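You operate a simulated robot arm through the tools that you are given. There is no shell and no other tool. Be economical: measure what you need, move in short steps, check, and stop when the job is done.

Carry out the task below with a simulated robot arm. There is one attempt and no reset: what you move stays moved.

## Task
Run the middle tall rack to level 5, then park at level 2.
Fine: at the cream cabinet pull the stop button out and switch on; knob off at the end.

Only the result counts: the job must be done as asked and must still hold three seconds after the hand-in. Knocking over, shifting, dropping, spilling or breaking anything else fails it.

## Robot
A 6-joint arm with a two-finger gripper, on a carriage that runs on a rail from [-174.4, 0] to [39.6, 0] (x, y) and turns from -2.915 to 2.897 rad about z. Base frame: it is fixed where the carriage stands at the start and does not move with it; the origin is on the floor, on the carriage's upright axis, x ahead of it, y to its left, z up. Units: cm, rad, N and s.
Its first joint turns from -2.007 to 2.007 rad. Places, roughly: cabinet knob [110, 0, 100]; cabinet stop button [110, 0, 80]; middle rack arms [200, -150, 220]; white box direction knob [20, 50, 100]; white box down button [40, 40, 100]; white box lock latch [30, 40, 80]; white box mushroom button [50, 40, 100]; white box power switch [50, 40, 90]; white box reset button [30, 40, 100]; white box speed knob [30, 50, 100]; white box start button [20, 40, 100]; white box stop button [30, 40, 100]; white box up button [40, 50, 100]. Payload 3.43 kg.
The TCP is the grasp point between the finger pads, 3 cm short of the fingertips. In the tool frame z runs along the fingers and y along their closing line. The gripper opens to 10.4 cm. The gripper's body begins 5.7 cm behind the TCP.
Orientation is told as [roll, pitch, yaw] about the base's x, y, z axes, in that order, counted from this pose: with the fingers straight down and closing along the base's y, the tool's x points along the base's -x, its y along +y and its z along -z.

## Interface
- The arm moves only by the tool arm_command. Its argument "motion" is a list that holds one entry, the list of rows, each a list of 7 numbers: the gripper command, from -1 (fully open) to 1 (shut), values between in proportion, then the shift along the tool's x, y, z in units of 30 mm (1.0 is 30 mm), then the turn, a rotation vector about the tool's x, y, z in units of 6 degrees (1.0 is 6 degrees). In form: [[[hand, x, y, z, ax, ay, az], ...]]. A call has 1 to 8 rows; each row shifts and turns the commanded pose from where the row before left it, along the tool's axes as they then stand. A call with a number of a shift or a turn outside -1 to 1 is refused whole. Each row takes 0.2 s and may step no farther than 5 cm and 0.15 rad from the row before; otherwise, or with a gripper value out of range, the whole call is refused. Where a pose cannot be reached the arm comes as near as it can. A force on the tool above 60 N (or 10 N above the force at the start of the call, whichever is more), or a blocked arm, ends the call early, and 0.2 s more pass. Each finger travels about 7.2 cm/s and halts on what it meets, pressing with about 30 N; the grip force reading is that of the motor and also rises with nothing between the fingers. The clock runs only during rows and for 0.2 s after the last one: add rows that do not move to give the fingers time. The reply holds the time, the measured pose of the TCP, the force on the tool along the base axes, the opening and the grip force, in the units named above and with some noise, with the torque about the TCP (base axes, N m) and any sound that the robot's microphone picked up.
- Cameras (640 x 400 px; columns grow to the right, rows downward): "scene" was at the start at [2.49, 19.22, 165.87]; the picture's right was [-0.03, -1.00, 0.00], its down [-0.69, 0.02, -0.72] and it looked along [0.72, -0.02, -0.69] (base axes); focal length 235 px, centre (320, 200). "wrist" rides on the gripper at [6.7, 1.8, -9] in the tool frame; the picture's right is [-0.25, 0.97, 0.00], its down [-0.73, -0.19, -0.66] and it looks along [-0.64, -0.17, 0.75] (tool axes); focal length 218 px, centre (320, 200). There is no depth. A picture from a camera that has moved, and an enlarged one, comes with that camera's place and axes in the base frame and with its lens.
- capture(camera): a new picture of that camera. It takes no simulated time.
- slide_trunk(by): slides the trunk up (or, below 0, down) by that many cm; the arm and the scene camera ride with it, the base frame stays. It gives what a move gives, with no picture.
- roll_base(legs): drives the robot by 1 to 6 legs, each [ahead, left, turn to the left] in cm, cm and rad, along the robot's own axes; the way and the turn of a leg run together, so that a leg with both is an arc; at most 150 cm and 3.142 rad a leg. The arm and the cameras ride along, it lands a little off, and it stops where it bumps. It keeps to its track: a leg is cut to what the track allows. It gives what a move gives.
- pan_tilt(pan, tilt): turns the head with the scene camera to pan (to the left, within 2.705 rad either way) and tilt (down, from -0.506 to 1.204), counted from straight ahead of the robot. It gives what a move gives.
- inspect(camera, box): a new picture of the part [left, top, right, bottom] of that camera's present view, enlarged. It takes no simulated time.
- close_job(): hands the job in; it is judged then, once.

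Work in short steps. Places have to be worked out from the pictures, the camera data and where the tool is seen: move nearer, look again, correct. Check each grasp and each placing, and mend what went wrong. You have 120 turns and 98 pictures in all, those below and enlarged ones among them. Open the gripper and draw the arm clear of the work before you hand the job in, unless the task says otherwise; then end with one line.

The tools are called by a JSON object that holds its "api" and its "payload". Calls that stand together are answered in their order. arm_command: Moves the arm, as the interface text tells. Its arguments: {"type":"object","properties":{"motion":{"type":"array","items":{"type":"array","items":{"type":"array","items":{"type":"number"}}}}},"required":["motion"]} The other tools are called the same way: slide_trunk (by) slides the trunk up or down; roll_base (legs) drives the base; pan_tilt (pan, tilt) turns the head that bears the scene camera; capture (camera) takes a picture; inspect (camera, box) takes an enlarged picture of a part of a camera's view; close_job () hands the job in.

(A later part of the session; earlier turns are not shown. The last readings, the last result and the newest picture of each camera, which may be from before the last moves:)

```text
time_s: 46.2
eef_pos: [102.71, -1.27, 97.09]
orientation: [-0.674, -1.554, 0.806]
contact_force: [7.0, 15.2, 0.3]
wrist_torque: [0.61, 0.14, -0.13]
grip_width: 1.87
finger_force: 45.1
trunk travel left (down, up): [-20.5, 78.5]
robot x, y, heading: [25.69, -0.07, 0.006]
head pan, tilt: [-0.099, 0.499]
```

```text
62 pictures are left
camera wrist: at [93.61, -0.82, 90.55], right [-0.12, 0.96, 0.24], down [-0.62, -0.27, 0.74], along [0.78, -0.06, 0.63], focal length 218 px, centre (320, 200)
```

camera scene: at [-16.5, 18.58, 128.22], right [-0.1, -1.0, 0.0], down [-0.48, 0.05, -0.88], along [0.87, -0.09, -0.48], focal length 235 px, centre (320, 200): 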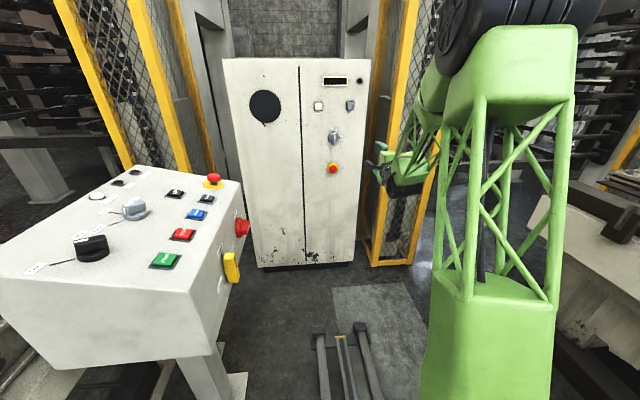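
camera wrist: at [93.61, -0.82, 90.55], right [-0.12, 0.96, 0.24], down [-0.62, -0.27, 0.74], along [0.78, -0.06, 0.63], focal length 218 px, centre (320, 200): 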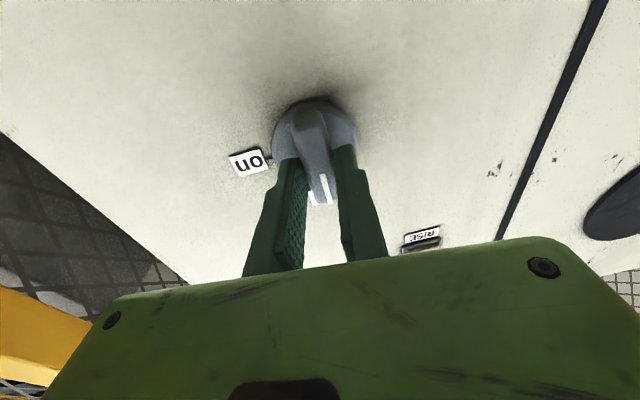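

The bar is held (1.87 cm). I turn +az (clockwise from the front, toward "on").

{"api": "arm_command", "payload": {"motion": [[[1, 0, 0, 0, 0, 0, 1], [1, 0, 0, 0, 0, 0, 1], [1, 0, 0, 0, 0, 0, 1], [1, 0, 0, 0, 0, 0, 1], [1, 0, 0, 0, 0, 0, 1], [1, 0, 0, 0, 0, 0, 1], [1, 0, 0, 0, 0, 0, 1]]]}}

{"api": "capture", "payload": {"camera": "wrist"}}

```text
time_s: 47.8
eef_pos: [102.67, -1.32, 97.22]
orientation: [1.55, -0.846, -1.427]
contact_force: [-12.1, 4.1, -9.0]
wrist_torque: [-0.03, -0.35, -0.81]
grip_width: 1.84
finger_force: 44.5
trunk travel left (down, up): [-20.5, 78.5]
robot x, y, heading: [25.91, 0.09, 0.003]
head pan, tilt: [-0.099, 0.499]
```

```text
61 pictures are left
camera wrist: at [93.05, 3.1, 93.42], right [-0.06, 0.55, 0.83], down [-0.57, -0.7, 0.43], along [0.82, -0.44, 0.36], focal length 218 px, centre (320, 200)
```

wrist: 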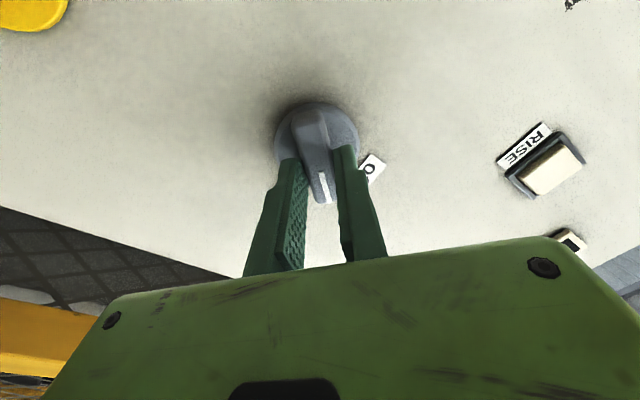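

The knob turns with the tool (mark now pointing up-right). I continue the other half.

{"api": "arm_command", "payload": {"motion": [[[1, 0, 0, 0, 0, 0, 1], [1, 0, 0, 0, 0, 0, 1], [1, 0, 0, 0, 0, 0, 1], [1, 0, 0, 0, 0, 0, 1], [1, 0, 0, 0, 0, 0, 1], [1, 0, 0, 0, 0, 0, 1], [1, 0, 0, 0, 0, 0, 1], [1, 0, 0, 0, 0, 0, 1]]]}}

{"api": "capture", "payload": {"camera": "wrist"}}

{"api": "inspect", "payload": {"camera": "scene", "box": [290, 40, 420, 180]}}

```text
time_s: 49.6
eef_pos: [102.87, -1.42, 96.99]
orientation: [1.555, -0.006, -1.443]
contact_force: [-9.8, -19.7, -32.9]
wrist_torque: [-0.15, 0.15, 0.38]
grip_width: 1.79
finger_force: 45.7
trunk travel left (down, up): [-20.5, 78.5]
robot x, y, heading: [25.37, 0.16, 0.005]
head pan, tilt: [-0.099, 0.499]
```

```text
60 pictures are left
camera wrist: at [93.09, 3.97, 98.84], right [0.05, -0.24, 0.97], down [-0.56, -0.81, -0.17], along [0.83, -0.54, -0.17], focal length 218 px, centre (320, 200)
```

wrist: 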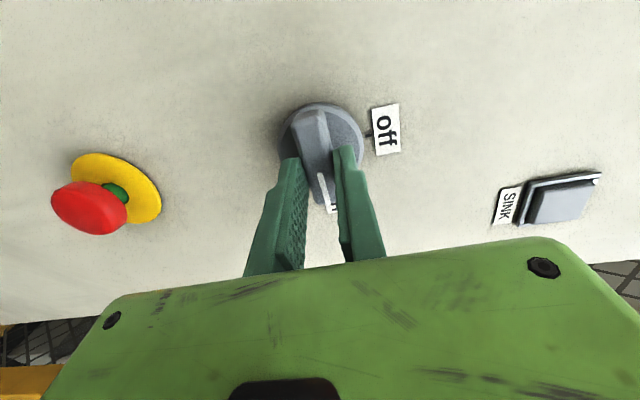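

```text
2.86 times, centred on (355, 110) of scene
camera zoom: at [29.01, 18.51, 116.21], right [-0.09, -1.0, 0.0], down [-0.48, 0.05, -0.88], along [0.87, -0.08, -0.48], focal length 671 px, centre (220, 457)
```

zoom: 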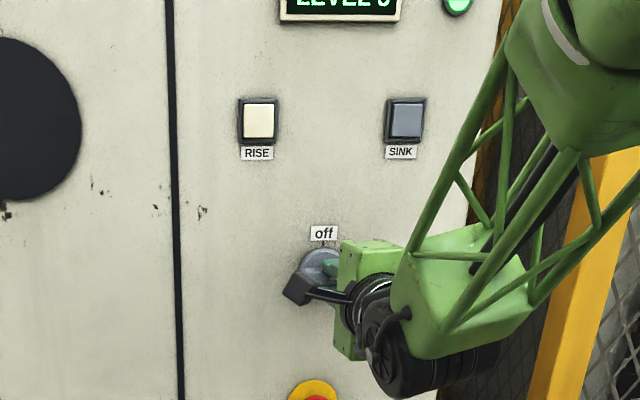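

The display lights ("LEVEL …") and the green lamp is on. I release, back away, and read the display.

{"api": "arm_command", "payload": {"motion": [[[-0.5, 0, 0, 0, 0, 0, 0], [-0.5, 0, 0, 0, 0, 0, 0], [-0.5, 0, 0, 0, 0, 0, 0], [-0.5, 0, 0, -1, 0, 0, 0], [-0.5, 0, 0, -1, 0, 0, 0], [-0.5, 0, 0, -0.5, 0, 0, 0]]]}}

{"api": "inspect", "payload": {"camera": "scene", "box": [290, 10, 410, 130]}}

{"api": "capture", "payload": {"camera": "wrist"}}

```text
time_s: 51.0
eef_pos: [95.43, -2.53, 97.34]
orientation: [1.557, -0.012, -1.44]
contact_force: [0.5, 0.4, 0.0]
wrist_torque: [0.0, -0.02, -0.02]
grip_width: 7.79
finger_force: 0.1
trunk travel left (down, up): [-20.5, 78.5]
robot x, y, heading: [25.64, -0.23, 0.006]
head pan, tilt: [-0.099, 0.499]
```

```text
3.33 times, centred on (350, 70) of scene
camera zoom: at [28.94, 18.59, 116.22], right [-0.09, -1.0, 0.0], down [-0.48, 0.04, -0.88], along [0.87, -0.08, -0.48], focal length 783 px, centre (220, 633)
```

zoom: 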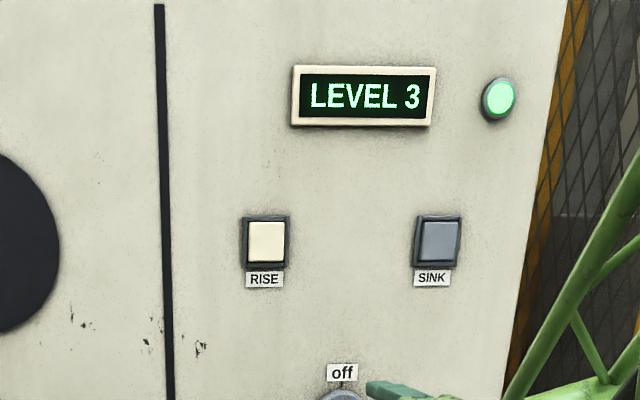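

```text
57 pictures are left
camera wrist: at [85.61, 3.11, 99.04], right [0.04, -0.24, 0.97], down [-0.56, -0.81, -0.17], along [0.83, -0.53, -0.17], focal length 218 px, centre (320, 200)
```

wrist: 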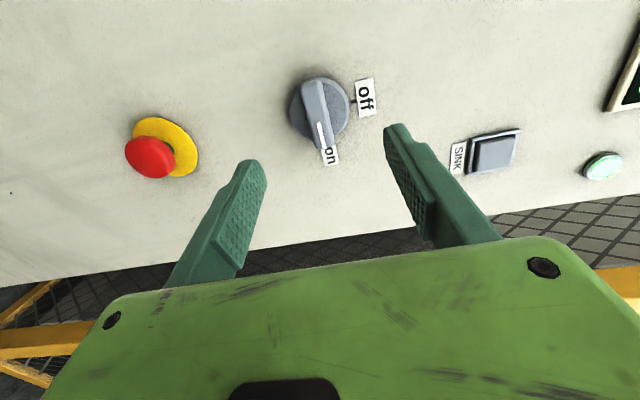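

Level 3; knob on. RISE is about [105.5, 7.5, 113] and SINK [105.5, −8, 113]. I raise the trunk, close the fingers, and move to in front of RISE with a bit more left yaw.

{"api": "slide_trunk", "payload": {"by": 15.6}}

{"api": "arm_command", "payload": {"motion": [[[1, 0.5, 0, 0, 0, 0.7, 0], [1, 0.9, 0, 0, 0, 0.65, 0], [1, 0.9, 0, 0, 0, 0, 0], [1, 0.9, 0, 0, 0, 0, 0], [1, 0, 0, 0, 0, 0, 0]]]}}

{"api": "capture", "payload": {"camera": "wrist"}}

{"api": "capture", "payload": {"camera": "scene"}}

```text
time_s: 52.8
eef_pos: [95.48, -2.37, 112.9]
orientation: [1.556, -0.01, -1.443]
contact_force: [0.1, 0.5, -0.6]
wrist_torque: [0.0, 0.03, -0.01]
grip_width: 7.8
finger_force: 0.1
trunk travel left (down, up): [-36.1, 62.9]
robot x, y, heading: [25.74, -0.02, 0.009]
head pan, tilt: [-0.099, 0.499]
```

```text
time_s: 54.0
eef_pos: [93.25, 6.96, 112.89]
orientation: [1.557, -0.008, -1.302]
contact_force: [0.2, -0.6, 0.2]
wrist_torque: [0.03, -0.01, 0.0]
grip_width: 0.0
finger_force: 29.7
trunk travel left (down, up): [-36.1, 62.9]
robot x, y, heading: [26.12, -0.01, 0.005]
head pan, tilt: [-0.099, 0.499]
```

```text
56 pictures are left
camera wrist: at [82.79, 11.0, 114.62], right [0.08, -0.23, 0.97], down [-0.44, -0.88, -0.17], along [0.89, -0.41, -0.17], focal length 218 px, centre (320, 200)
```

wrist: 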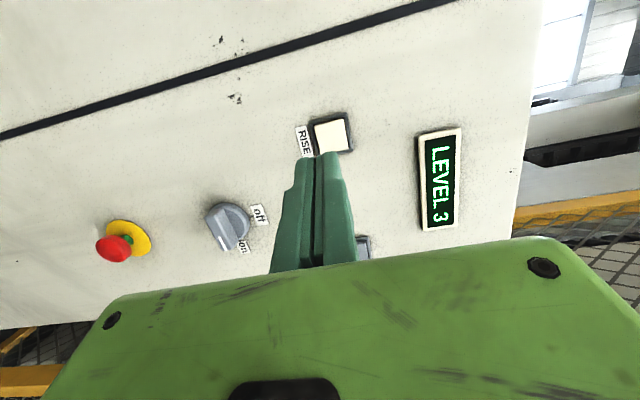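

```text
55 pictures are left
camera scene: at [28.92, 18.58, 131.82], right [-0.09, -1.0, 0.0], down [-0.48, 0.04, -0.88], along [0.87, -0.08, -0.48], focal length 235 px, centre (320, 200)
```

scene: 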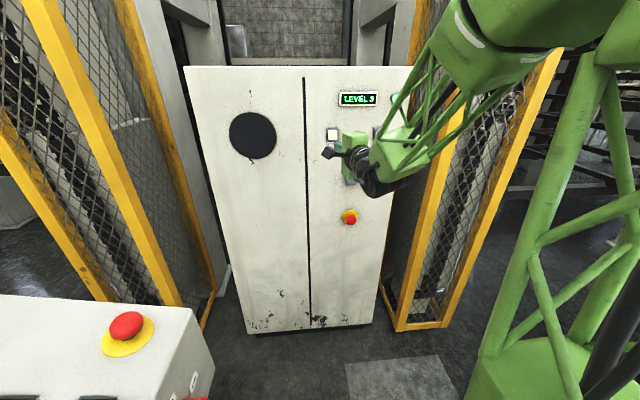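

RISE triangulates to [105, 7.5, 113.1]; driving straight ahead brings the tips to y≈7.7. I roll 7 cm.

{"api": "roll_base", "payload": {"legs": [[7, 0, 0]]}}

{"api": "capture", "payload": {"camera": "wrist"}}

```text
time_s: 55.0
eef_pos: [100.13, 6.99, 112.88]
orientation: [1.557, -0.009, -1.301]
contact_force: [-0.7, -1.5, 0.2]
wrist_torque: [0.03, -0.01, -0.03]
grip_width: 0.01
finger_force: 30.0
trunk travel left (down, up): [-36.1, 62.9]
robot x, y, heading: [32.58, 0.21, 0.005]
head pan, tilt: [-0.099, 0.499]
```

```text
54 pictures are left
camera wrist: at [89.76, 10.98, 114.63], right [0.08, -0.23, 0.97], down [-0.44, -0.88, -0.17], along [0.89, -0.41, -0.17], focal length 218 px, centre (320, 200)
```

wrist: 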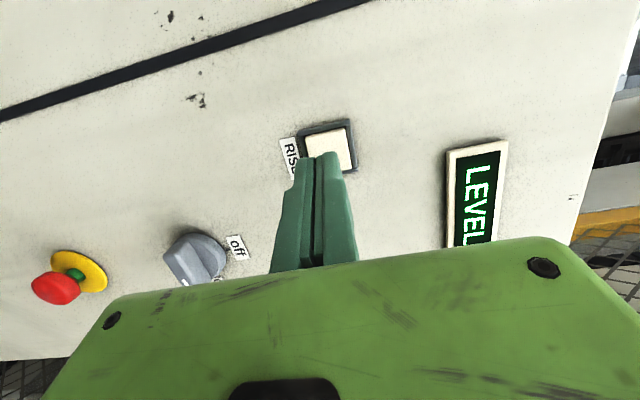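

Tips are ~2 cm off the button and ~0.5 cm low. I nudge up and press in gently.

{"api": "arm_command", "payload": {"motion": [[[1, -0.08, 0.15, 0.3, 0, 0, 0], [1, -0.06, 0, 0.2, 0, 0, 0]]]}}

{"api": "inspect", "payload": {"camera": "scene", "box": [290, 40, 430, 180]}}

```text
time_s: 55.6
eef_pos: [101.72, 6.97, 113.24]
orientation: [1.555, -0.007, -1.301]
contact_force: [-1.4, -1.1, 0.6]
wrist_torque: [0.02, 0.02, -0.01]
grip_width: 0.0
finger_force: 29.4
trunk travel left (down, up): [-36.1, 62.9]
robot x, y, heading: [32.69, 0.04, 0.004]
head pan, tilt: [-0.099, 0.499]
```

```text
2.86 times, centred on (360, 110) of scene
camera zoom: at [35.89, 18.59, 131.82], right [-0.09, -1.0, 0.0], down [-0.48, 0.05, -0.88], along [0.87, -0.08, -0.48], focal length 671 px, centre (206, 457)
```

zoom: 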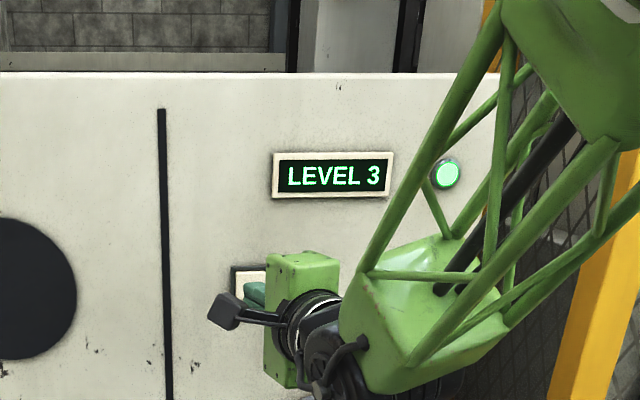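

No contact yet (tips at x≈104.6). I advance a further ~1 cm.

{"api": "arm_command", "payload": {"motion": [[[1, -0.04, 0, 0.15, 0, 0, 0], [1, -0.04, 0, 0.15, 0, 0, 0]]]}}

{"api": "inspect", "payload": {"camera": "scene", "box": [290, 40, 430, 180]}}

```text
time_s: 56.2
eef_pos: [102.64, 7.0, 113.18]
orientation: [1.558, -0.01, -1.299]
contact_force: [0.1, -0.2, -0.4]
wrist_torque: [0.01, -0.02, 0.02]
grip_width: 0.02
finger_force: 30.2
trunk travel left (down, up): [-36.1, 62.9]
robot x, y, heading: [32.78, 0.06, 0.004]
head pan, tilt: [-0.099, 0.499]
```

```text
2.86 times, centred on (360, 110) of scene
camera zoom: at [35.89, 18.59, 131.82], right [-0.09, -1.0, 0.0], down [-0.48, 0.05, -0.88], along [0.87, -0.08, -0.48], focal length 671 px, centre (206, 457)
```

zoom: 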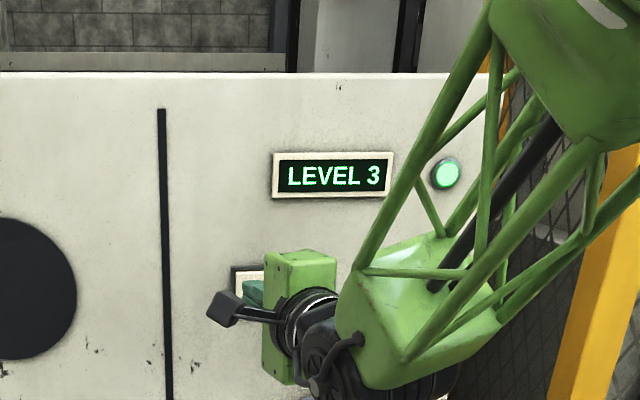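

Still free; another short advance.

{"api": "arm_command", "payload": {"motion": [[[1, -0.04, 0, 0.15, 0, 0, 0], [1, -0.02, 0, 0.1, 0, 0, 0]]]}}

{"api": "inspect", "payload": {"camera": "scene", "box": [290, 40, 430, 180]}}

```text
time_s: 56.8
eef_pos: [103.44, 6.99, 113.29]
orientation: [1.553, -0.009, -1.3]
contact_force: [0.2, -1.0, 0.4]
wrist_torque: [0.0, -0.03, 0.01]
grip_width: 0.02
finger_force: 30.0
trunk travel left (down, up): [-36.1, 62.9]
robot x, y, heading: [32.43, -0.1, 0.007]
head pan, tilt: [-0.099, 0.499]
```

```text
2.86 times, centred on (360, 110) of scene
camera zoom: at [35.89, 18.59, 131.82], right [-0.09, -1.0, 0.0], down [-0.48, 0.05, -0.88], along [0.87, -0.08, -0.48], focal length 671 px, centre (206, 457)
```

zoom: 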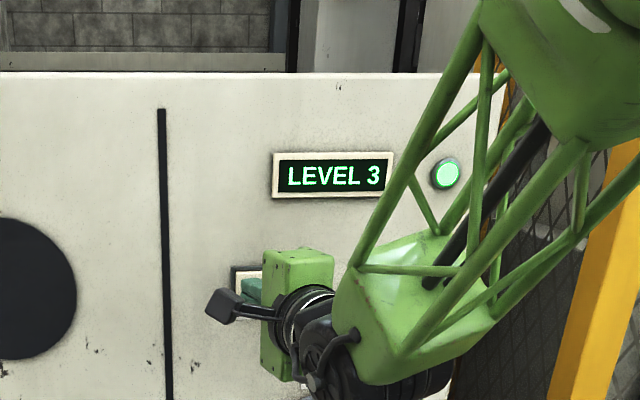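

Tips at x≈106.3 with no contact; I check the wrist view.

{"api": "inspect", "payload": {"camera": "wrist", "box": [240, 80, 400, 220]}}

```text
2.86 times, centred on (320, 150) of wrist
camera zoom: at [93.04, 11.03, 115.03], right [0.08, -0.23, 0.97], down [-0.44, -0.88, -0.17], along [0.89, -0.41, -0.17], focal length 624 px, centre (320, 343)
```

zoom: 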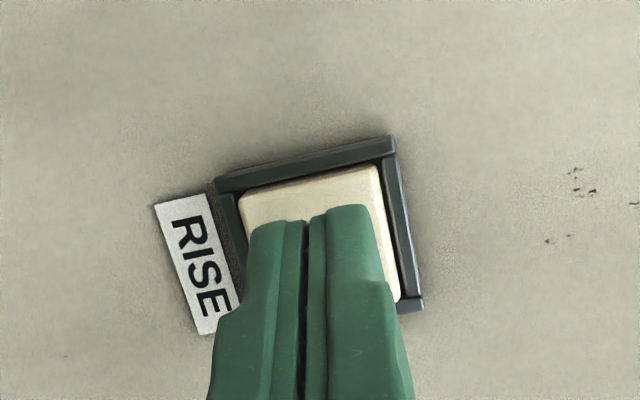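

The tips sit right in front of the RISE cap. I advance in 3 mm steps.

{"api": "arm_command", "payload": {"motion": [[[1, -0.03, 0, 0.1, 0, 0, 0], [1, -0.03, 0, 0.1, 0, 0, 0]]]}}

{"api": "inspect", "payload": {"camera": "scene", "box": [290, 40, 430, 180]}}

```text
time_s: 57.4
eef_pos: [104.14, 6.94, 113.31]
orientation: [1.557, -0.009, -1.3]
contact_force: [0.6, 0.6, -0.1]
wrist_torque: [0.02, 0.01, 0.01]
grip_width: 0.01
finger_force: 30.2
trunk travel left (down, up): [-36.1, 62.9]
robot x, y, heading: [32.8, -0.21, 0.006]
head pan, tilt: [-0.099, 0.499]
```

```text
2.86 times, centred on (360, 110) of scene
camera zoom: at [35.89, 18.59, 131.82], right [-0.09, -1.0, 0.0], down [-0.48, 0.05, -0.88], along [0.87, -0.08, -0.48], focal length 671 px, centre (206, 457)
```

zoom: 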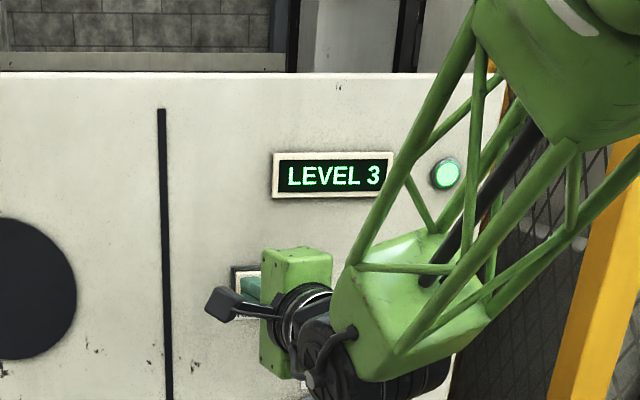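

Still free; continue.

{"api": "arm_command", "payload": {"motion": [[[1, -0.03, 0, 0.1, 0, 0, 0], [1, -0.03, 0, 0.1, 0, 0, 0]]]}}

{"api": "inspect", "payload": {"camera": "scene", "box": [290, 40, 430, 180]}}

```text
time_s: 58.0
eef_pos: [104.62, 6.87, 113.32]
orientation: [1.557, -0.009, -1.3]
contact_force: [-2.3, 0.0, 0.2]
wrist_torque: [0.01, 0.01, -0.01]
grip_width: 0.6
finger_force: 34.8
trunk travel left (down, up): [-36.1, 62.9]
robot x, y, heading: [32.6, -0.15, 0.004]
head pan, tilt: [-0.099, 0.499]
heard: click
```

```text
2.86 times, centred on (360, 110) of scene
camera zoom: at [35.87, 18.59, 131.82], right [-0.09, -1.0, 0.0], down [-0.48, 0.04, -0.88], along [0.87, -0.08, -0.48], focal length 671 px, centre (206, 457)
```

zoom: 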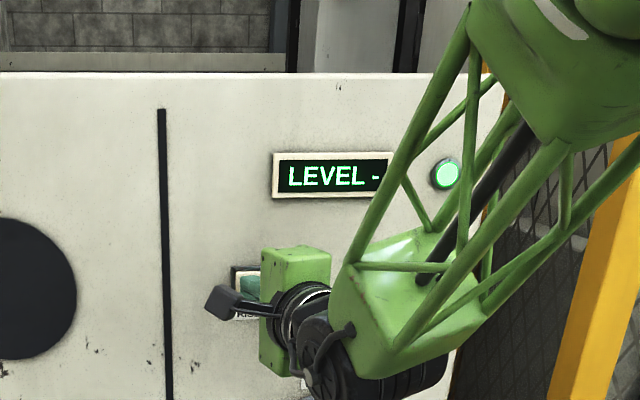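

A click, and the display shows "LEVEL -" (moving). I hold one row and look.

{"api": "arm_command", "payload": {"motion": [[[1, 0, 0, 0, 0, 0, 0], [1, 0, 0, 0, 0, 0, 0]]]}}

{"api": "inspect", "payload": {"camera": "scene", "box": [290, 40, 430, 180]}}

```text
time_s: 58.6
eef_pos: [104.62, 6.95, 113.13]
orientation: [1.556, -0.009, -1.299]
contact_force: [-2.7, 0.9, 1.1]
wrist_torque: [0.0, -0.01, 0.01]
grip_width: 0.58
finger_force: 34.4
trunk travel left (down, up): [-36.1, 62.9]
robot x, y, heading: [32.92, 0.05, 0.004]
head pan, tilt: [-0.099, 0.499]
```

```text
2.86 times, centred on (360, 110) of scene
camera zoom: at [35.88, 18.59, 131.82], right [-0.09, -1.0, 0.0], down [-0.48, 0.04, -0.88], along [0.87, -0.08, -0.48], focal length 671 px, centre (206, 457)
```

zoom: 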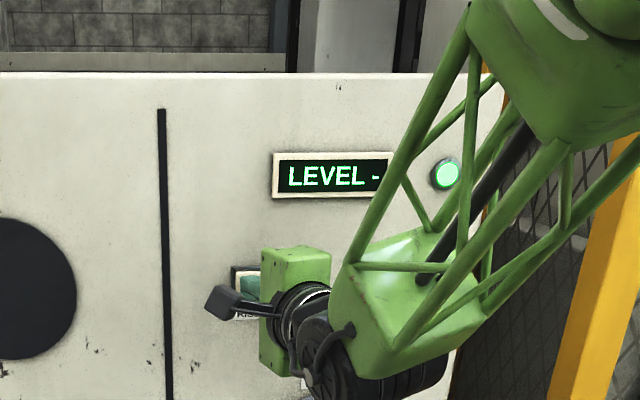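

Still between levels; hold ~0.8 s more.

{"api": "arm_command", "payload": {"motion": [[[1, 0, 0, 0, 0, 0, 0], [1, 0, 0, 0, 0, 0, 0], [1, 0, 0, 0, 0, 0, 0]]]}}

{"api": "inspect", "payload": {"camera": "scene", "box": [290, 40, 430, 180]}}

```text
time_s: 59.4
eef_pos: [104.59, 6.91, 113.29]
orientation: [1.556, -0.008, -1.3]
contact_force: [-1.8, 0.8, 0.9]
wrist_torque: [-0.02, -0.04, 0.0]
grip_width: 0.59
finger_force: 34.9
trunk travel left (down, up): [-36.1, 62.9]
robot x, y, heading: [32.66, -0.09, 0.007]
head pan, tilt: [-0.099, 0.499]
```

```text
2.86 times, centred on (360, 110) of scene
camera zoom: at [35.88, 18.59, 131.82], right [-0.09, -1.0, 0.0], down [-0.48, 0.04, -0.88], along [0.87, -0.08, -0.48], focal length 671 px, centre (206, 457)
```

zoom: 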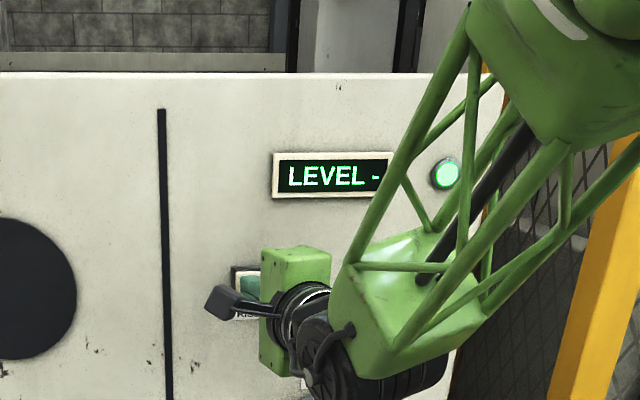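

Hold on another 1.2 s.

{"api": "arm_command", "payload": {"motion": [[[1, 0, 0, 0, 0, 0, 0], [1, 0, 0, 0, 0, 0, 0], [1, 0, 0, 0, 0, 0, 0], [1, 0, 0, 0, 0, 0, 0], [1, 0, 0, 0, 0, 0, 0]]]}}

{"api": "inspect", "payload": {"camera": "scene", "box": [290, 40, 430, 180]}}

```text
time_s: 60.6
eef_pos: [104.61, 6.86, 113.25]
orientation: [1.557, -0.01, -1.3]
contact_force: [-3.9, -0.2, 1.3]
wrist_torque: [0.06, -0.01, -0.04]
grip_width: 0.6
finger_force: 34.2
trunk travel left (down, up): [-36.1, 62.9]
robot x, y, heading: [32.56, -0.14, 0.001]
head pan, tilt: [-0.099, 0.499]
```

```text
2.86 times, centred on (360, 110) of scene
camera zoom: at [35.88, 18.59, 131.82], right [-0.09, -1.0, 0.0], down [-0.48, 0.04, -0.88], along [0.87, -0.08, -0.48], focal length 671 px, centre (206, 457)
```

zoom: 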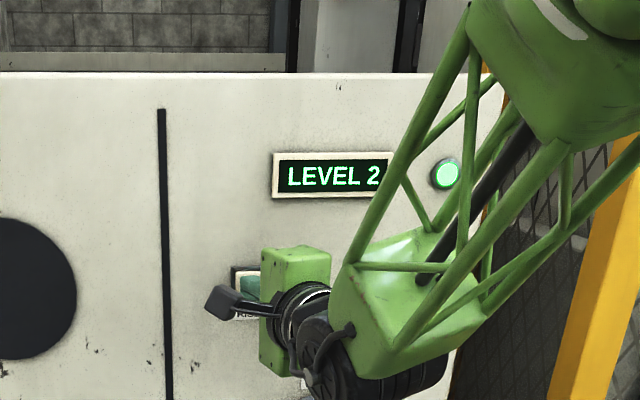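

Holding RISE brought the level from 3 down to 2 in about 2.7 s, so the numbers run opposite: SINK should go up to 5. I release now and check it stops.

{"api": "arm_command", "payload": {"motion": [[[1, 0.09, 0, -0.35, 0, 0, 0], [1, 0.26, 0, -0.95, 0, 0, 0], [1, 0.26, 0, -0.95, 0, 0, 0], [1, 0, 0, 0, 0, 0, 0]]]}}

{"api": "inspect", "payload": {"camera": "scene", "box": [290, 40, 430, 180]}}

```text
time_s: 61.6
eef_pos: [97.67, 6.78, 113.27]
orientation: [1.556, -0.008, -1.299]
contact_force: [0.5, -0.1, -0.5]
wrist_torque: [-0.02, -0.01, -0.01]
grip_width: 0.0
finger_force: 35.1
trunk travel left (down, up): [-36.1, 62.9]
robot x, y, heading: [32.91, -0.01, 0.009]
head pan, tilt: [-0.099, 0.499]
```

```text
2.86 times, centred on (360, 110) of scene
camera zoom: at [35.89, 18.58, 131.82], right [-0.1, -1.0, 0.0], down [-0.48, 0.05, -0.88], along [0.87, -0.08, -0.48], focal length 671 px, centre (206, 457)
```

zoom: 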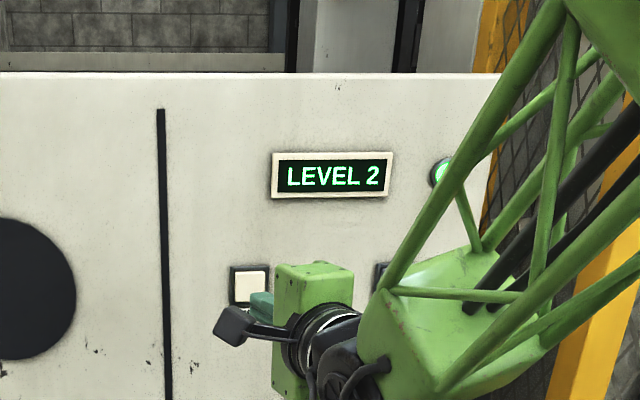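

It holds at level 2. Now to SINK: turn the tool right ~12° and shift right 15 cm.

{"api": "arm_command", "payload": {"motion": [[[1, -0.5, 0, -0.3, 0, -1, 0], [1, -0.9, 0, -0.2, 0, -1, 0], [1, -0.9, 0, 0, 0, 0, 0], [1, -0.9, 0, 0, 0, 0, 0], [1, -0.9, 0, 0, 0, 0, 0], [1, -0.9, 0, 0, 0, 0, 0], [1, 0, 0, 0, 0, 0, 0]]]}}

{"api": "capture", "payload": {"camera": "wrist"}}

```text
time_s: 63.2
eef_pos: [98.09, -13.54, 113.95]
orientation: [1.554, -0.007, -1.507]
contact_force: [0.0, 0.6, 0.2]
wrist_torque: [0.0, -0.02, 0.0]
grip_width: 0.01
finger_force: 34.3
out of reach, approached as far as the arm can: row 1, 2
trunk travel left (down, up): [-36.1, 62.9]
robot x, y, heading: [32.89, -0.22, 0.006]
head pan, tilt: [-0.099, 0.499]
```

```text
43 pictures are left
camera wrist: at [88.77, -7.37, 115.83], right [0.03, -0.24, 0.97], down [-0.61, -0.77, -0.17], along [0.79, -0.59, -0.17], focal length 218 px, centre (320, 200)
```

wrist: 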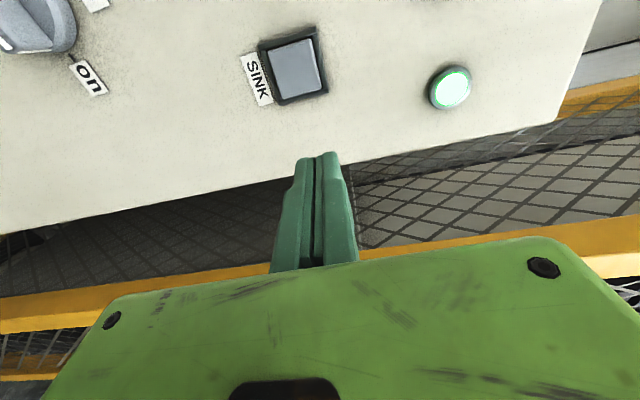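

It overshot right; SINK triangulates to [107, −8.8, 113.1]. I shift left 4.7 cm and down 0.8.

{"api": "arm_command", "payload": {"motion": [[[1, 0.8, -0.25, 0, 0, 0, 0], [1, 0.78, 0, 0, 0, 0, 0], [1, 0, 0, 0, 0, 0, 0]]]}}

{"api": "roll_base", "payload": {"legs": [[4, 0, 0]]}}

{"api": "capture", "payload": {"camera": "wrist"}}

```text
time_s: 64.0
eef_pos: [97.19, -8.51, 113.78]
orientation: [1.559, -0.011, -1.51]
contact_force: [0.1, 0.4, 0.3]
wrist_torque: [0.01, -0.04, 0.01]
grip_width: 0.0
finger_force: 33.9
trunk travel left (down, up): [-36.1, 62.9]
robot x, y, heading: [32.89, -0.33, 0.002]
head pan, tilt: [-0.099, 0.499]
```

```text
time_s: 64.9
eef_pos: [101.16, -8.55, 113.77]
orientation: [1.558, -0.01, -1.511]
contact_force: [-0.4, 0.1, 0.3]
wrist_torque: [0.0, 0.02, 0.0]
grip_width: 0.01
finger_force: 34.8
trunk travel left (down, up): [-36.1, 62.9]
robot x, y, heading: [36.4, -0.11, 0.005]
head pan, tilt: [-0.099, 0.499]
```

```text
42 pictures are left
camera wrist: at [91.87, -2.37, 115.44], right [0.03, -0.24, 0.97], down [-0.61, -0.77, -0.17], along [0.79, -0.59, -0.17], focal length 218 px, centre (320, 200)
```

wrist: 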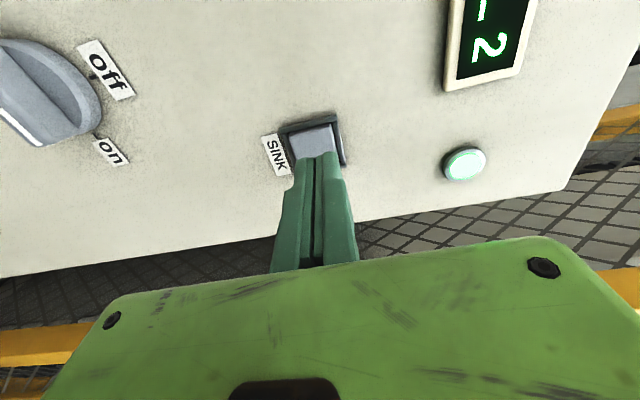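

Aligned on SINK. I advance 2.8 cm, then press in small steps.

{"api": "arm_command", "payload": {"motion": [[[1, 0, -0.1, 0.5, 0, 0, 0], [1, -0.05, 0, 0.3, 0, 0, 0], [1, 0, 0, 0.15, 0, 0, 0]]]}}

{"api": "arm_command", "payload": {"motion": [[[1, 0, 0, 0.1, 0, 0, 0], [1, 0, 0, 0.05, 0, 0, 0]]]}}

{"api": "inspect", "payload": {"camera": "scene", "box": [290, 40, 430, 180]}}

```text
time_s: 65.7
eef_pos: [104.12, -8.43, 113.3]
orientation: [1.559, -0.012, -1.509]
contact_force: [-0.7, 0.0, -0.7]
wrist_torque: [-0.03, 0.01, 0.02]
grip_width: 0.02
finger_force: 34.7
trunk travel left (down, up): [-36.1, 62.9]
robot x, y, heading: [36.94, 0.25, 0.008]
head pan, tilt: [-0.099, 0.499]
```

```text
time_s: 66.3
eef_pos: [104.58, -8.45, 113.39]
orientation: [1.558, -0.01, -1.508]
contact_force: [-0.4, 0.1, -0.4]
wrist_torque: [-0.01, -0.02, -0.04]
grip_width: 0.0
finger_force: 34.8
trunk travel left (down, up): [-36.1, 62.9]
robot x, y, heading: [36.96, -0.29, 0.004]
head pan, tilt: [-0.099, 0.499]
```

```text
2.86 times, centred on (360, 110) of scene
camera zoom: at [39.87, 18.59, 131.82], right [-0.09, -1.0, 0.0], down [-0.48, 0.04, -0.88], along [0.87, -0.08, -0.48], focal length 671 px, centre (206, 457)
```

zoom: 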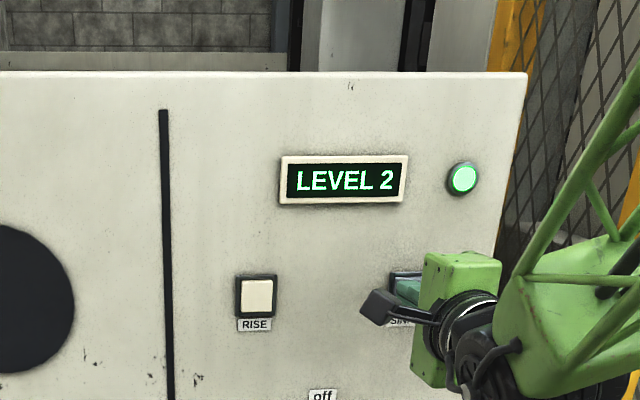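

Not yet pressed; advance further until the click.

{"api": "arm_command", "payload": {"motion": [[[1, 0, 0, 0.1, 0, 0, 0], [1, 0, 0, 0.05, 0, 0, 0]]]}}

```text
time_s: 66.9
eef_pos: [104.95, -8.48, 113.3]
orientation: [1.56, -0.012, -1.511]
contact_force: [-5.9, -1.0, 0.4]
wrist_torque: [-0.01, 0.0, -0.13]
grip_width: 0.61
finger_force: 34.8
trunk travel left (down, up): [-36.1, 62.9]
robot x, y, heading: [36.6, 0.03, 0.004]
head pan, tilt: [-0.099, 0.499]
heard: click
```

Click. I hold: first ~3 s, then read the display.

{"api": "arm_command", "payload": {"motion": [[[1, 0, 0, 0, 0, 0, 0], [1, 0, 0, 0, 0, 0, 0], [1, 0, 0, 0, 0, 0, 0], [1, 0, 0, 0, 0, 0, 0], [1, 0, 0, 0, 0, 0, 0], [1, 0, 0, 0, 0, 0, 0], [1, 0, 0, 0, 0, 0, 0], [1, 0, 0, 0, 0, 0, 0]]]}}

{"api": "inspect", "payload": {"camera": "scene", "box": [290, 40, 430, 180]}}

{"api": "arm_command", "payload": {"motion": [[[1, 0, 0, 0, 0, 0, 0], [1, 0, 0, 0, 0, 0, 0], [1, 0, 0, 0, 0, 0, 0], [1, 0, 0, 0, 0, 0, 0]]]}}

{"api": "inspect", "payload": {"camera": "scene", "box": [290, 40, 430, 180]}}

```text
time_s: 68.7
eef_pos: [104.88, -8.46, 113.24]
orientation: [1.558, -0.011, -1.51]
contact_force: [-6.8, -2.3, -1.5]
wrist_torque: [0.01, 0.03, -0.04]
grip_width: 0.62
finger_force: 34.5
trunk travel left (down, up): [-36.1, 62.9]
robot x, y, heading: [36.8, 0.1, 0.007]
head pan, tilt: [-0.099, 0.499]
```

```text
2.86 times, centred on (360, 110) of scene
camera zoom: at [39.85, 18.58, 131.82], right [-0.09, -1.0, 0.0], down [-0.48, 0.04, -0.88], along [0.87, -0.08, -0.48], focal length 671 px, centre (206, 457)
```

zoom: 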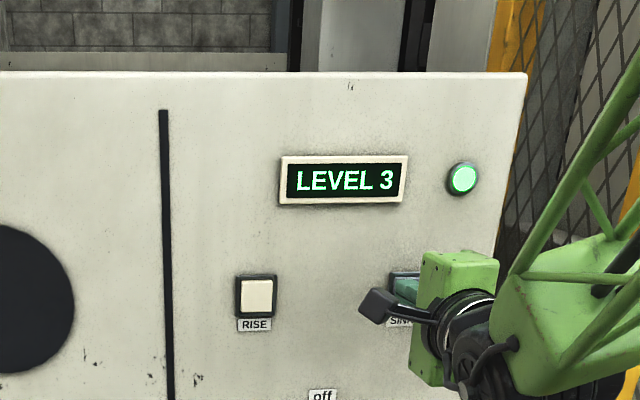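

```text
time_s: 69.7
eef_pos: [104.98, -8.48, 113.3]
orientation: [1.559, -0.011, -1.509]
contact_force: [-6.6, 0.4, -1.4]
wrist_torque: [0.0, -0.01, -0.09]
grip_width: 0.6
finger_force: 34.2
trunk travel left (down, up): [-36.1, 62.9]
robot x, y, heading: [36.59, 0.2, 0.005]
head pan, tilt: [-0.099, 0.499]
```

```text
2.86 times, centred on (360, 110) of scene
camera zoom: at [39.84, 18.58, 131.82], right [-0.09, -1.0, 0.0], down [-0.48, 0.04, -0.88], along [0.87, -0.08, -0.48], focal length 671 px, centre (206, 457)
```

zoom: 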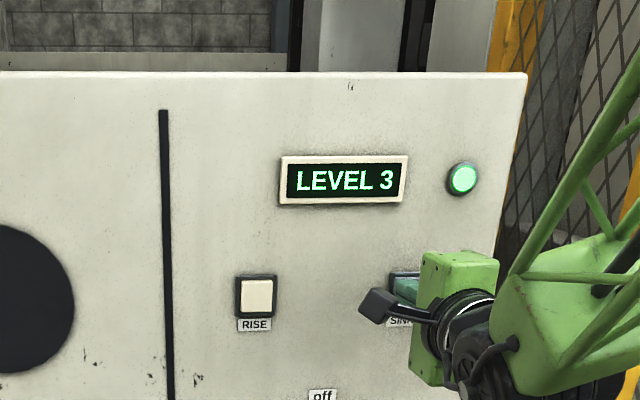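

Level 3 on both readings — either a one-level step per press or a wide band. Hold 1 s more.

{"api": "arm_command", "payload": {"motion": [[[1, 0, 0, 0, 0, 0, 0], [1, 0, 0, 0, 0, 0, 0], [1, 0, 0, 0, 0, 0, 0], [1, 0, 0, 0, 0, 0, 0]]]}}

{"api": "inspect", "payload": {"camera": "scene", "box": [290, 40, 430, 180]}}

```text
time_s: 70.7
eef_pos: [104.93, -8.42, 113.34]
orientation: [1.557, -0.01, -1.51]
contact_force: [-6.7, -0.2, 0.1]
wrist_torque: [0.01, 0.02, -0.07]
grip_width: 0.6
finger_force: 35.0
trunk travel left (down, up): [-36.1, 62.9]
robot x, y, heading: [36.91, -0.01, 0.009]
head pan, tilt: [-0.099, 0.499]
```

```text
2.86 times, centred on (360, 110) of scene
camera zoom: at [39.84, 18.59, 131.82], right [-0.09, -1.0, 0.0], down [-0.48, 0.04, -0.88], along [0.87, -0.08, -0.48], focal length 671 px, centre (206, 457)
```

zoom: 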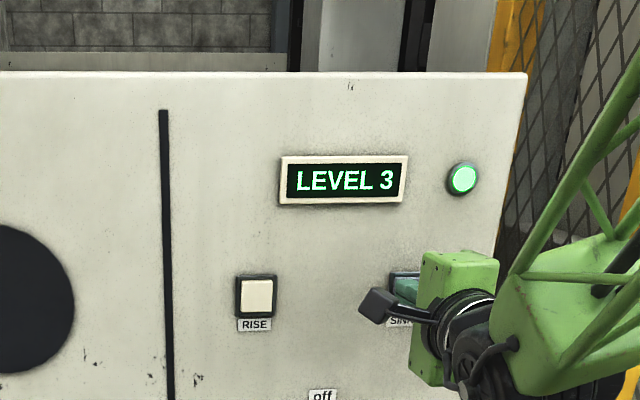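

One level per press. I release and press again, then wait for the move.

{"api": "arm_command", "payload": {"motion": [[[1, 0, 0, -0.35, 0, 0, 0], [1, 0, 0, 0, 0, 0, 0], [1, 0, 0, 0.2, 0, 0, 0], [1, 0, 0, 0.15, 0, 0, 0], [1, 0, 0, 0, 0, 0, 0]]]}}

{"api": "arm_command", "payload": {"motion": [[[1, 0, 0, -0.35, 0, 0, 0], [1, 0, 0, 0, 0, 0, 0], [1, 0, 0, 0, 0, 0, 0], [1, 0, 0, 0, 0, 0, 0], [1, 0, 0, 0, 0, 0, 0], [1, 0, 0, 0, 0, 0, 0], [1, 0, 0, 0, 0, 0, 0], [1, 0, 0, 0, 0, 0, 0]]]}}

{"api": "arm_command", "payload": {"motion": [[[1, 0, 0, 0, 0, 0, 0], [1, 0, 0, 0, 0, 0, 0], [1, 0, 0, 0, 0, 0, 0]]]}}

{"api": "inspect", "payload": {"camera": "scene", "box": [290, 40, 430, 180]}}

```text
time_s: 71.9
eef_pos: [104.96, -8.38, 113.34]
orientation: [1.559, -0.011, -1.51]
contact_force: [-7.5, -0.1, -3.6]
wrist_torque: [0.01, 0.05, -0.07]
grip_width: 0.59
finger_force: 34.7
trunk travel left (down, up): [-36.1, 62.9]
robot x, y, heading: [36.08, -0.12, 0.005]
head pan, tilt: [-0.099, 0.499]
heard: click
```

```text
time_s: 73.7
eef_pos: [103.8, -8.4, 113.33]
orientation: [1.557, -0.011, -1.512]
contact_force: [-0.3, 0.3, -0.7]
wrist_torque: [0.02, 0.0, 0.0]
grip_width: 0.0
finger_force: 35.3
trunk travel left (down, up): [-36.1, 62.9]
robot x, y, heading: [36.38, -0.32, 0.005]
head pan, tilt: [-0.099, 0.499]
```

```text
time_s: 74.5
eef_pos: [104.0, -8.55, 113.31]
orientation: [1.56, -0.011, -1.51]
contact_force: [0.6, 1.0, -0.2]
wrist_torque: [0.01, 0.0, 0.0]
grip_width: 0.02
finger_force: 34.5
trunk travel left (down, up): [-36.1, 62.9]
robot x, y, heading: [36.24, -0.45, 0.005]
head pan, tilt: [-0.099, 0.499]
```

```text
2.86 times, centred on (360, 110) of scene
camera zoom: at [39.88, 18.59, 131.82], right [-0.09, -1.0, 0.0], down [-0.48, 0.04, -0.88], along [0.87, -0.08, -0.48], focal length 671 px, centre (206, 457)
```

zoom: 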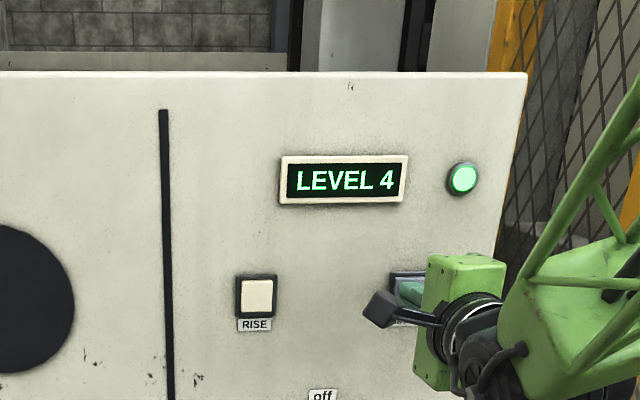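

Level 4. One more press for level 5.

{"api": "arm_command", "payload": {"motion": [[[1, 0, 0, 0.2, 0, 0, 0], [1, 0, 0, 0.15, 0, 0, 0], [1, 0, 0, 0, 0, 0, 0], [1, 0, 0, -0.35, 0, 0, 0], [1, 0, 0, 0, 0, 0, 0], [1, 0, 0, 0, 0, 0, 0], [1, 0, 0, 0, 0, 0, 0], [1, 0, 0, 0, 0, 0, 0]]]}}

{"api": "arm_command", "payload": {"motion": [[[1, 0, 0, 0, 0, 0, 0], [1, 0, 0, 0, 0, 0, 0], [1, 0, 0, 0, 0, 0, 0], [1, 0, 0, 0, 0, 0, 0], [1, 0, 0, 0, 0, 0, 0], [1, 0, 0, 0, 0, 0, 0], [1, 0, 0, 0, 0, 0, 0], [1, 0, 0, 0, 0, 0, 0]]]}}

{"api": "inspect", "payload": {"camera": "scene", "box": [290, 40, 430, 180]}}

```text
time_s: 76.3
eef_pos: [104.08, -8.42, 113.33]
orientation: [1.56, -0.01, -1.508]
contact_force: [0.8, 0.6, -0.4]
wrist_torque: [-0.01, 0.06, 0.0]
grip_width: 0.01
finger_force: 34.3
trunk travel left (down, up): [-36.1, 62.9]
robot x, y, heading: [36.9, -0.01, 0.004]
head pan, tilt: [-0.099, 0.499]
heard: click
```

```text
time_s: 78.1
eef_pos: [104.01, -8.54, 113.33]
orientation: [1.558, -0.01, -1.51]
contact_force: [0.0, -0.3, -0.2]
wrist_torque: [-0.04, 0.01, 0.0]
grip_width: 0.0
finger_force: 35.1
trunk travel left (down, up): [-36.1, 62.9]
robot x, y, heading: [36.96, 0.08, 0.007]
head pan, tilt: [-0.099, 0.499]
```

```text
2.86 times, centred on (360, 110) of scene
camera zoom: at [39.88, 18.59, 131.82], right [-0.09, -1.0, 0.0], down [-0.48, 0.04, -0.88], along [0.87, -0.08, -0.48], focal length 671 px, centre (206, 457)
```

zoom: 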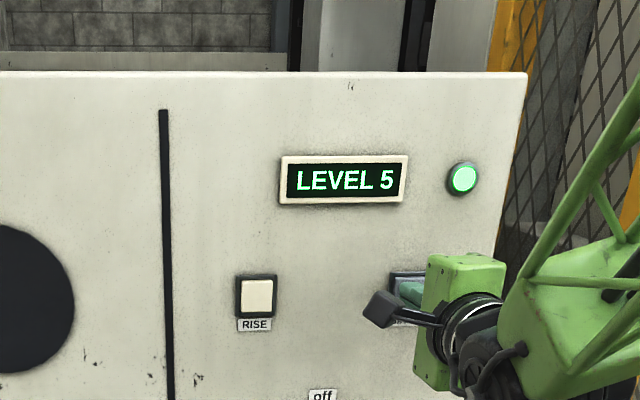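

Level 5 reached. Now I retract and go back to RISE for three presses down to level 2.

{"api": "arm_command", "payload": {"motion": [[[1, 0, 0, -1, 0, 0, 0], [1, 0, 0, -0.8, 0, 0, 0], [1, 0.7, 0, 0, 0, 1, 0], [1, 0.9, 0, 0, 0, 1, 0], [1, 0.9, 0, 0, 0, 0, 0], [1, 0.9, 0, 0, 0, 0, 0], [1, 0.9, 0, 0, 0, 0, 0], [1, 0.9, 0, 0, 0, 0, 0]]]}}

{"api": "capture", "payload": {"camera": "wrist"}}

```text
time_s: 79.9
eef_pos: [95.16, 6.34, 113.31]
orientation: [1.556, -0.01, -1.299]
contact_force: [0.0, -0.7, -0.4]
wrist_torque: [0.0, -0.04, 0.01]
grip_width: 0.0
finger_force: 34.8
trunk travel left (down, up): [-36.1, 62.9]
robot x, y, heading: [36.35, 0.19, 0.001]
head pan, tilt: [-0.099, 0.499]
```

```text
35 pictures are left
camera wrist: at [84.72, 10.38, 115.12], right [0.08, -0.23, 0.97], down [-0.44, -0.88, -0.18], along [0.89, -0.41, -0.17], focal length 218 px, centre (320, 200)
```

wrist: 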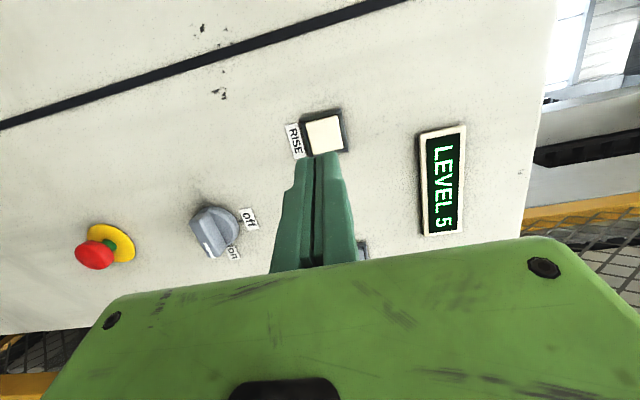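

I move the tips to just short of the RISE cap.

{"api": "arm_command", "payload": {"motion": [[[1, -0.195, 0, 0.95, 0, 0, 0], [1, -0.195, 0, 0.95, 0, 0, 0], [1, -0.195, 0, 0.93, 0, 0, 0], [1, 0, 0, 0, 0, 0, 0]]]}}

{"api": "inspect", "payload": {"camera": "wrist", "box": [240, 80, 400, 220]}}

```text
time_s: 80.9
eef_pos: [103.68, 6.88, 113.22]
orientation: [1.557, -0.008, -1.301]
contact_force: [0.2, -0.7, 0.8]
wrist_torque: [0.01, 0.01, -0.03]
grip_width: 0.0
finger_force: 34.7
trunk travel left (down, up): [-36.1, 62.9]
robot x, y, heading: [36.45, -0.01, 0.012]
head pan, tilt: [-0.099, 0.499]
```

```text
2.86 times, centred on (320, 150) of wrist
camera zoom: at [93.29, 11.0, 115.0], right [0.08, -0.23, 0.97], down [-0.44, -0.88, -0.18], along [0.89, -0.41, -0.17], focal length 624 px, centre (320, 343)
```

zoom: 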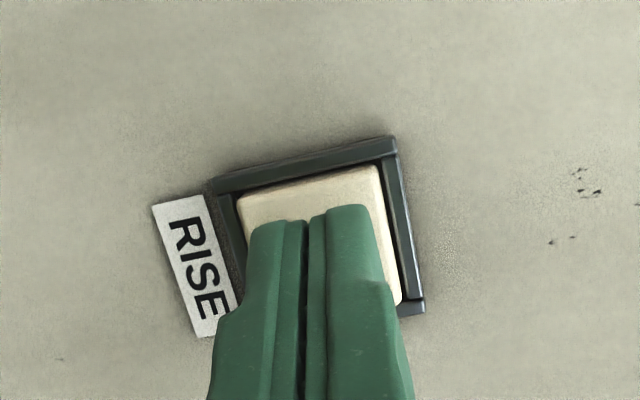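

Well placed. I press ~1 cm, release, and wait about 3 s.

{"api": "arm_command", "payload": {"motion": [[[1, -0.05, 0, 0.2, 0, 0, 0], [1, -0.04, 0, 0.13, 0, 0, 0], [1, 0, 0, 0, 0, 0, 0], [1, 0.09, 0, -0.33, 0, 0, 0], [1, 0, 0, 0, 0, 0, 0], [1, 0, 0, 0, 0, 0, 0], [1, 0, 0, 0, 0, 0, 0], [1, 0, 0, 0, 0, 0, 0]]]}}

{"api": "arm_command", "payload": {"motion": [[[1, 0, 0, 0, 0, 0, 0], [1, 0, 0, 0, 0, 0, 0], [1, 0, 0, 0, 0, 0, 0], [1, 0, 0, 0, 0, 0, 0], [1, 0, 0, 0, 0, 0, 0], [1, 0, 0, 0, 0, 0, 0], [1, 0, 0, 0, 0, 0, 0], [1, 0, 0, 0, 0, 0, 0]]]}}

{"api": "inspect", "payload": {"camera": "scene", "box": [290, 40, 430, 180]}}

```text
time_s: 82.7
eef_pos: [103.66, 6.92, 113.23]
orientation: [1.557, -0.009, -1.299]
contact_force: [0.7, -0.2, 0.5]
wrist_torque: [-0.02, 0.01, -0.02]
grip_width: 0.0
finger_force: 34.9
trunk travel left (down, up): [-36.1, 62.9]
robot x, y, heading: [36.76, 0.12, 0.007]
head pan, tilt: [-0.099, 0.499]
heard: click
```

```text
time_s: 84.5
eef_pos: [103.77, 6.87, 113.2]
orientation: [1.558, -0.009, -1.302]
contact_force: [0.0, 0.1, 0.9]
wrist_torque: [-0.01, -0.01, 0.01]
grip_width: 0.0
finger_force: 34.8
trunk travel left (down, up): [-36.1, 62.9]
robot x, y, heading: [36.41, -0.13, 0.005]
head pan, tilt: [-0.099, 0.499]
```

```text
2.86 times, centred on (360, 110) of scene
camera zoom: at [39.88, 18.59, 131.82], right [-0.09, -1.0, 0.0], down [-0.48, 0.04, -0.88], along [0.87, -0.08, -0.48], focal length 671 px, centre (206, 457)
```

zoom: 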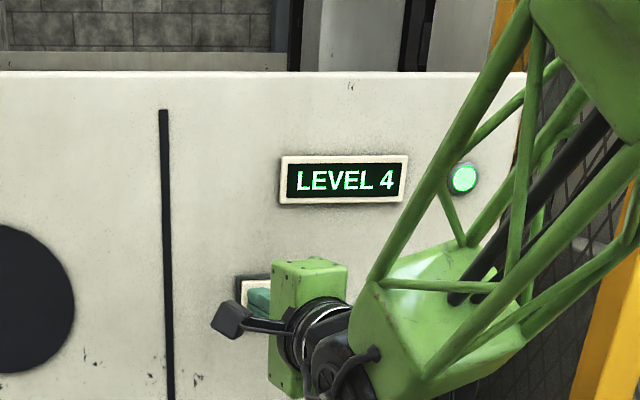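

Level 4; second press.

{"api": "arm_command", "payload": {"motion": [[[1, -0.05, 0, 0.2, 0, 0, 0], [1, -0.04, 0, 0.13, 0, 0, 0], [1, 0, 0, 0, 0, 0, 0], [1, 0.09, 0, -0.33, 0, 0, 0], [1, 0, 0, 0, 0, 0, 0], [1, 0, 0, 0, 0, 0, 0], [1, 0, 0, 0, 0, 0, 0], [1, 0, 0, 0, 0, 0, 0]]]}}

{"api": "arm_command", "payload": {"motion": [[[1, 0, 0, 0, 0, 0, 0], [1, 0, 0, 0, 0, 0, 0], [1, 0, 0, 0, 0, 0, 0], [1, 0, 0, 0, 0, 0, 0], [1, 0, 0, 0, 0, 0, 0], [1, 0, 0, 0, 0, 0, 0], [1, 0, 0, 0, 0, 0, 0], [1, 0, 0, 0, 0, 0, 0]]]}}

{"api": "inspect", "payload": {"camera": "scene", "box": [290, 40, 430, 180]}}

```text
time_s: 86.3
eef_pos: [103.61, 6.87, 113.05]
orientation: [1.558, -0.008, -1.301]
contact_force: [-1.5, 0.0, -0.4]
wrist_torque: [-0.01, 0.02, 0.01]
grip_width: 0.0
finger_force: 34.7
trunk travel left (down, up): [-36.1, 62.9]
robot x, y, heading: [36.69, -0.04, 0.005]
head pan, tilt: [-0.099, 0.499]
heard: click
```

```text
time_s: 88.1
eef_pos: [103.64, 6.96, 113.14]
orientation: [1.556, -0.009, -1.3]
contact_force: [-0.8, -0.1, -0.9]
wrist_torque: [0.01, -0.03, 0.03]
grip_width: 0.02
finger_force: 34.4
trunk travel left (down, up): [-36.1, 62.9]
robot x, y, heading: [36.68, -0.09, 0.002]
head pan, tilt: [-0.099, 0.499]
```

```text
2.86 times, centred on (360, 110) of scene
camera zoom: at [39.88, 18.59, 131.82], right [-0.09, -1.0, 0.0], down [-0.48, 0.04, -0.88], along [0.87, -0.08, -0.48], focal length 671 px, centre (206, 457)
```

zoom: 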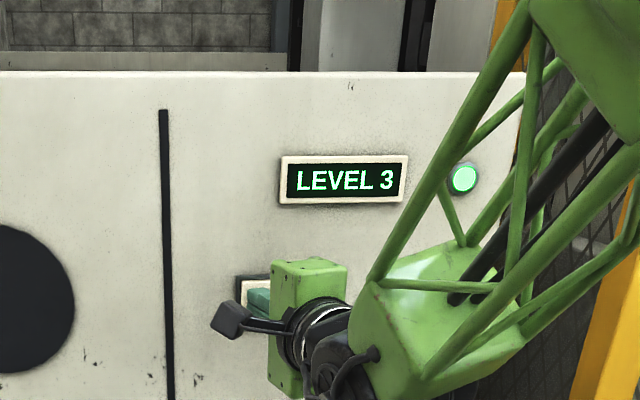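

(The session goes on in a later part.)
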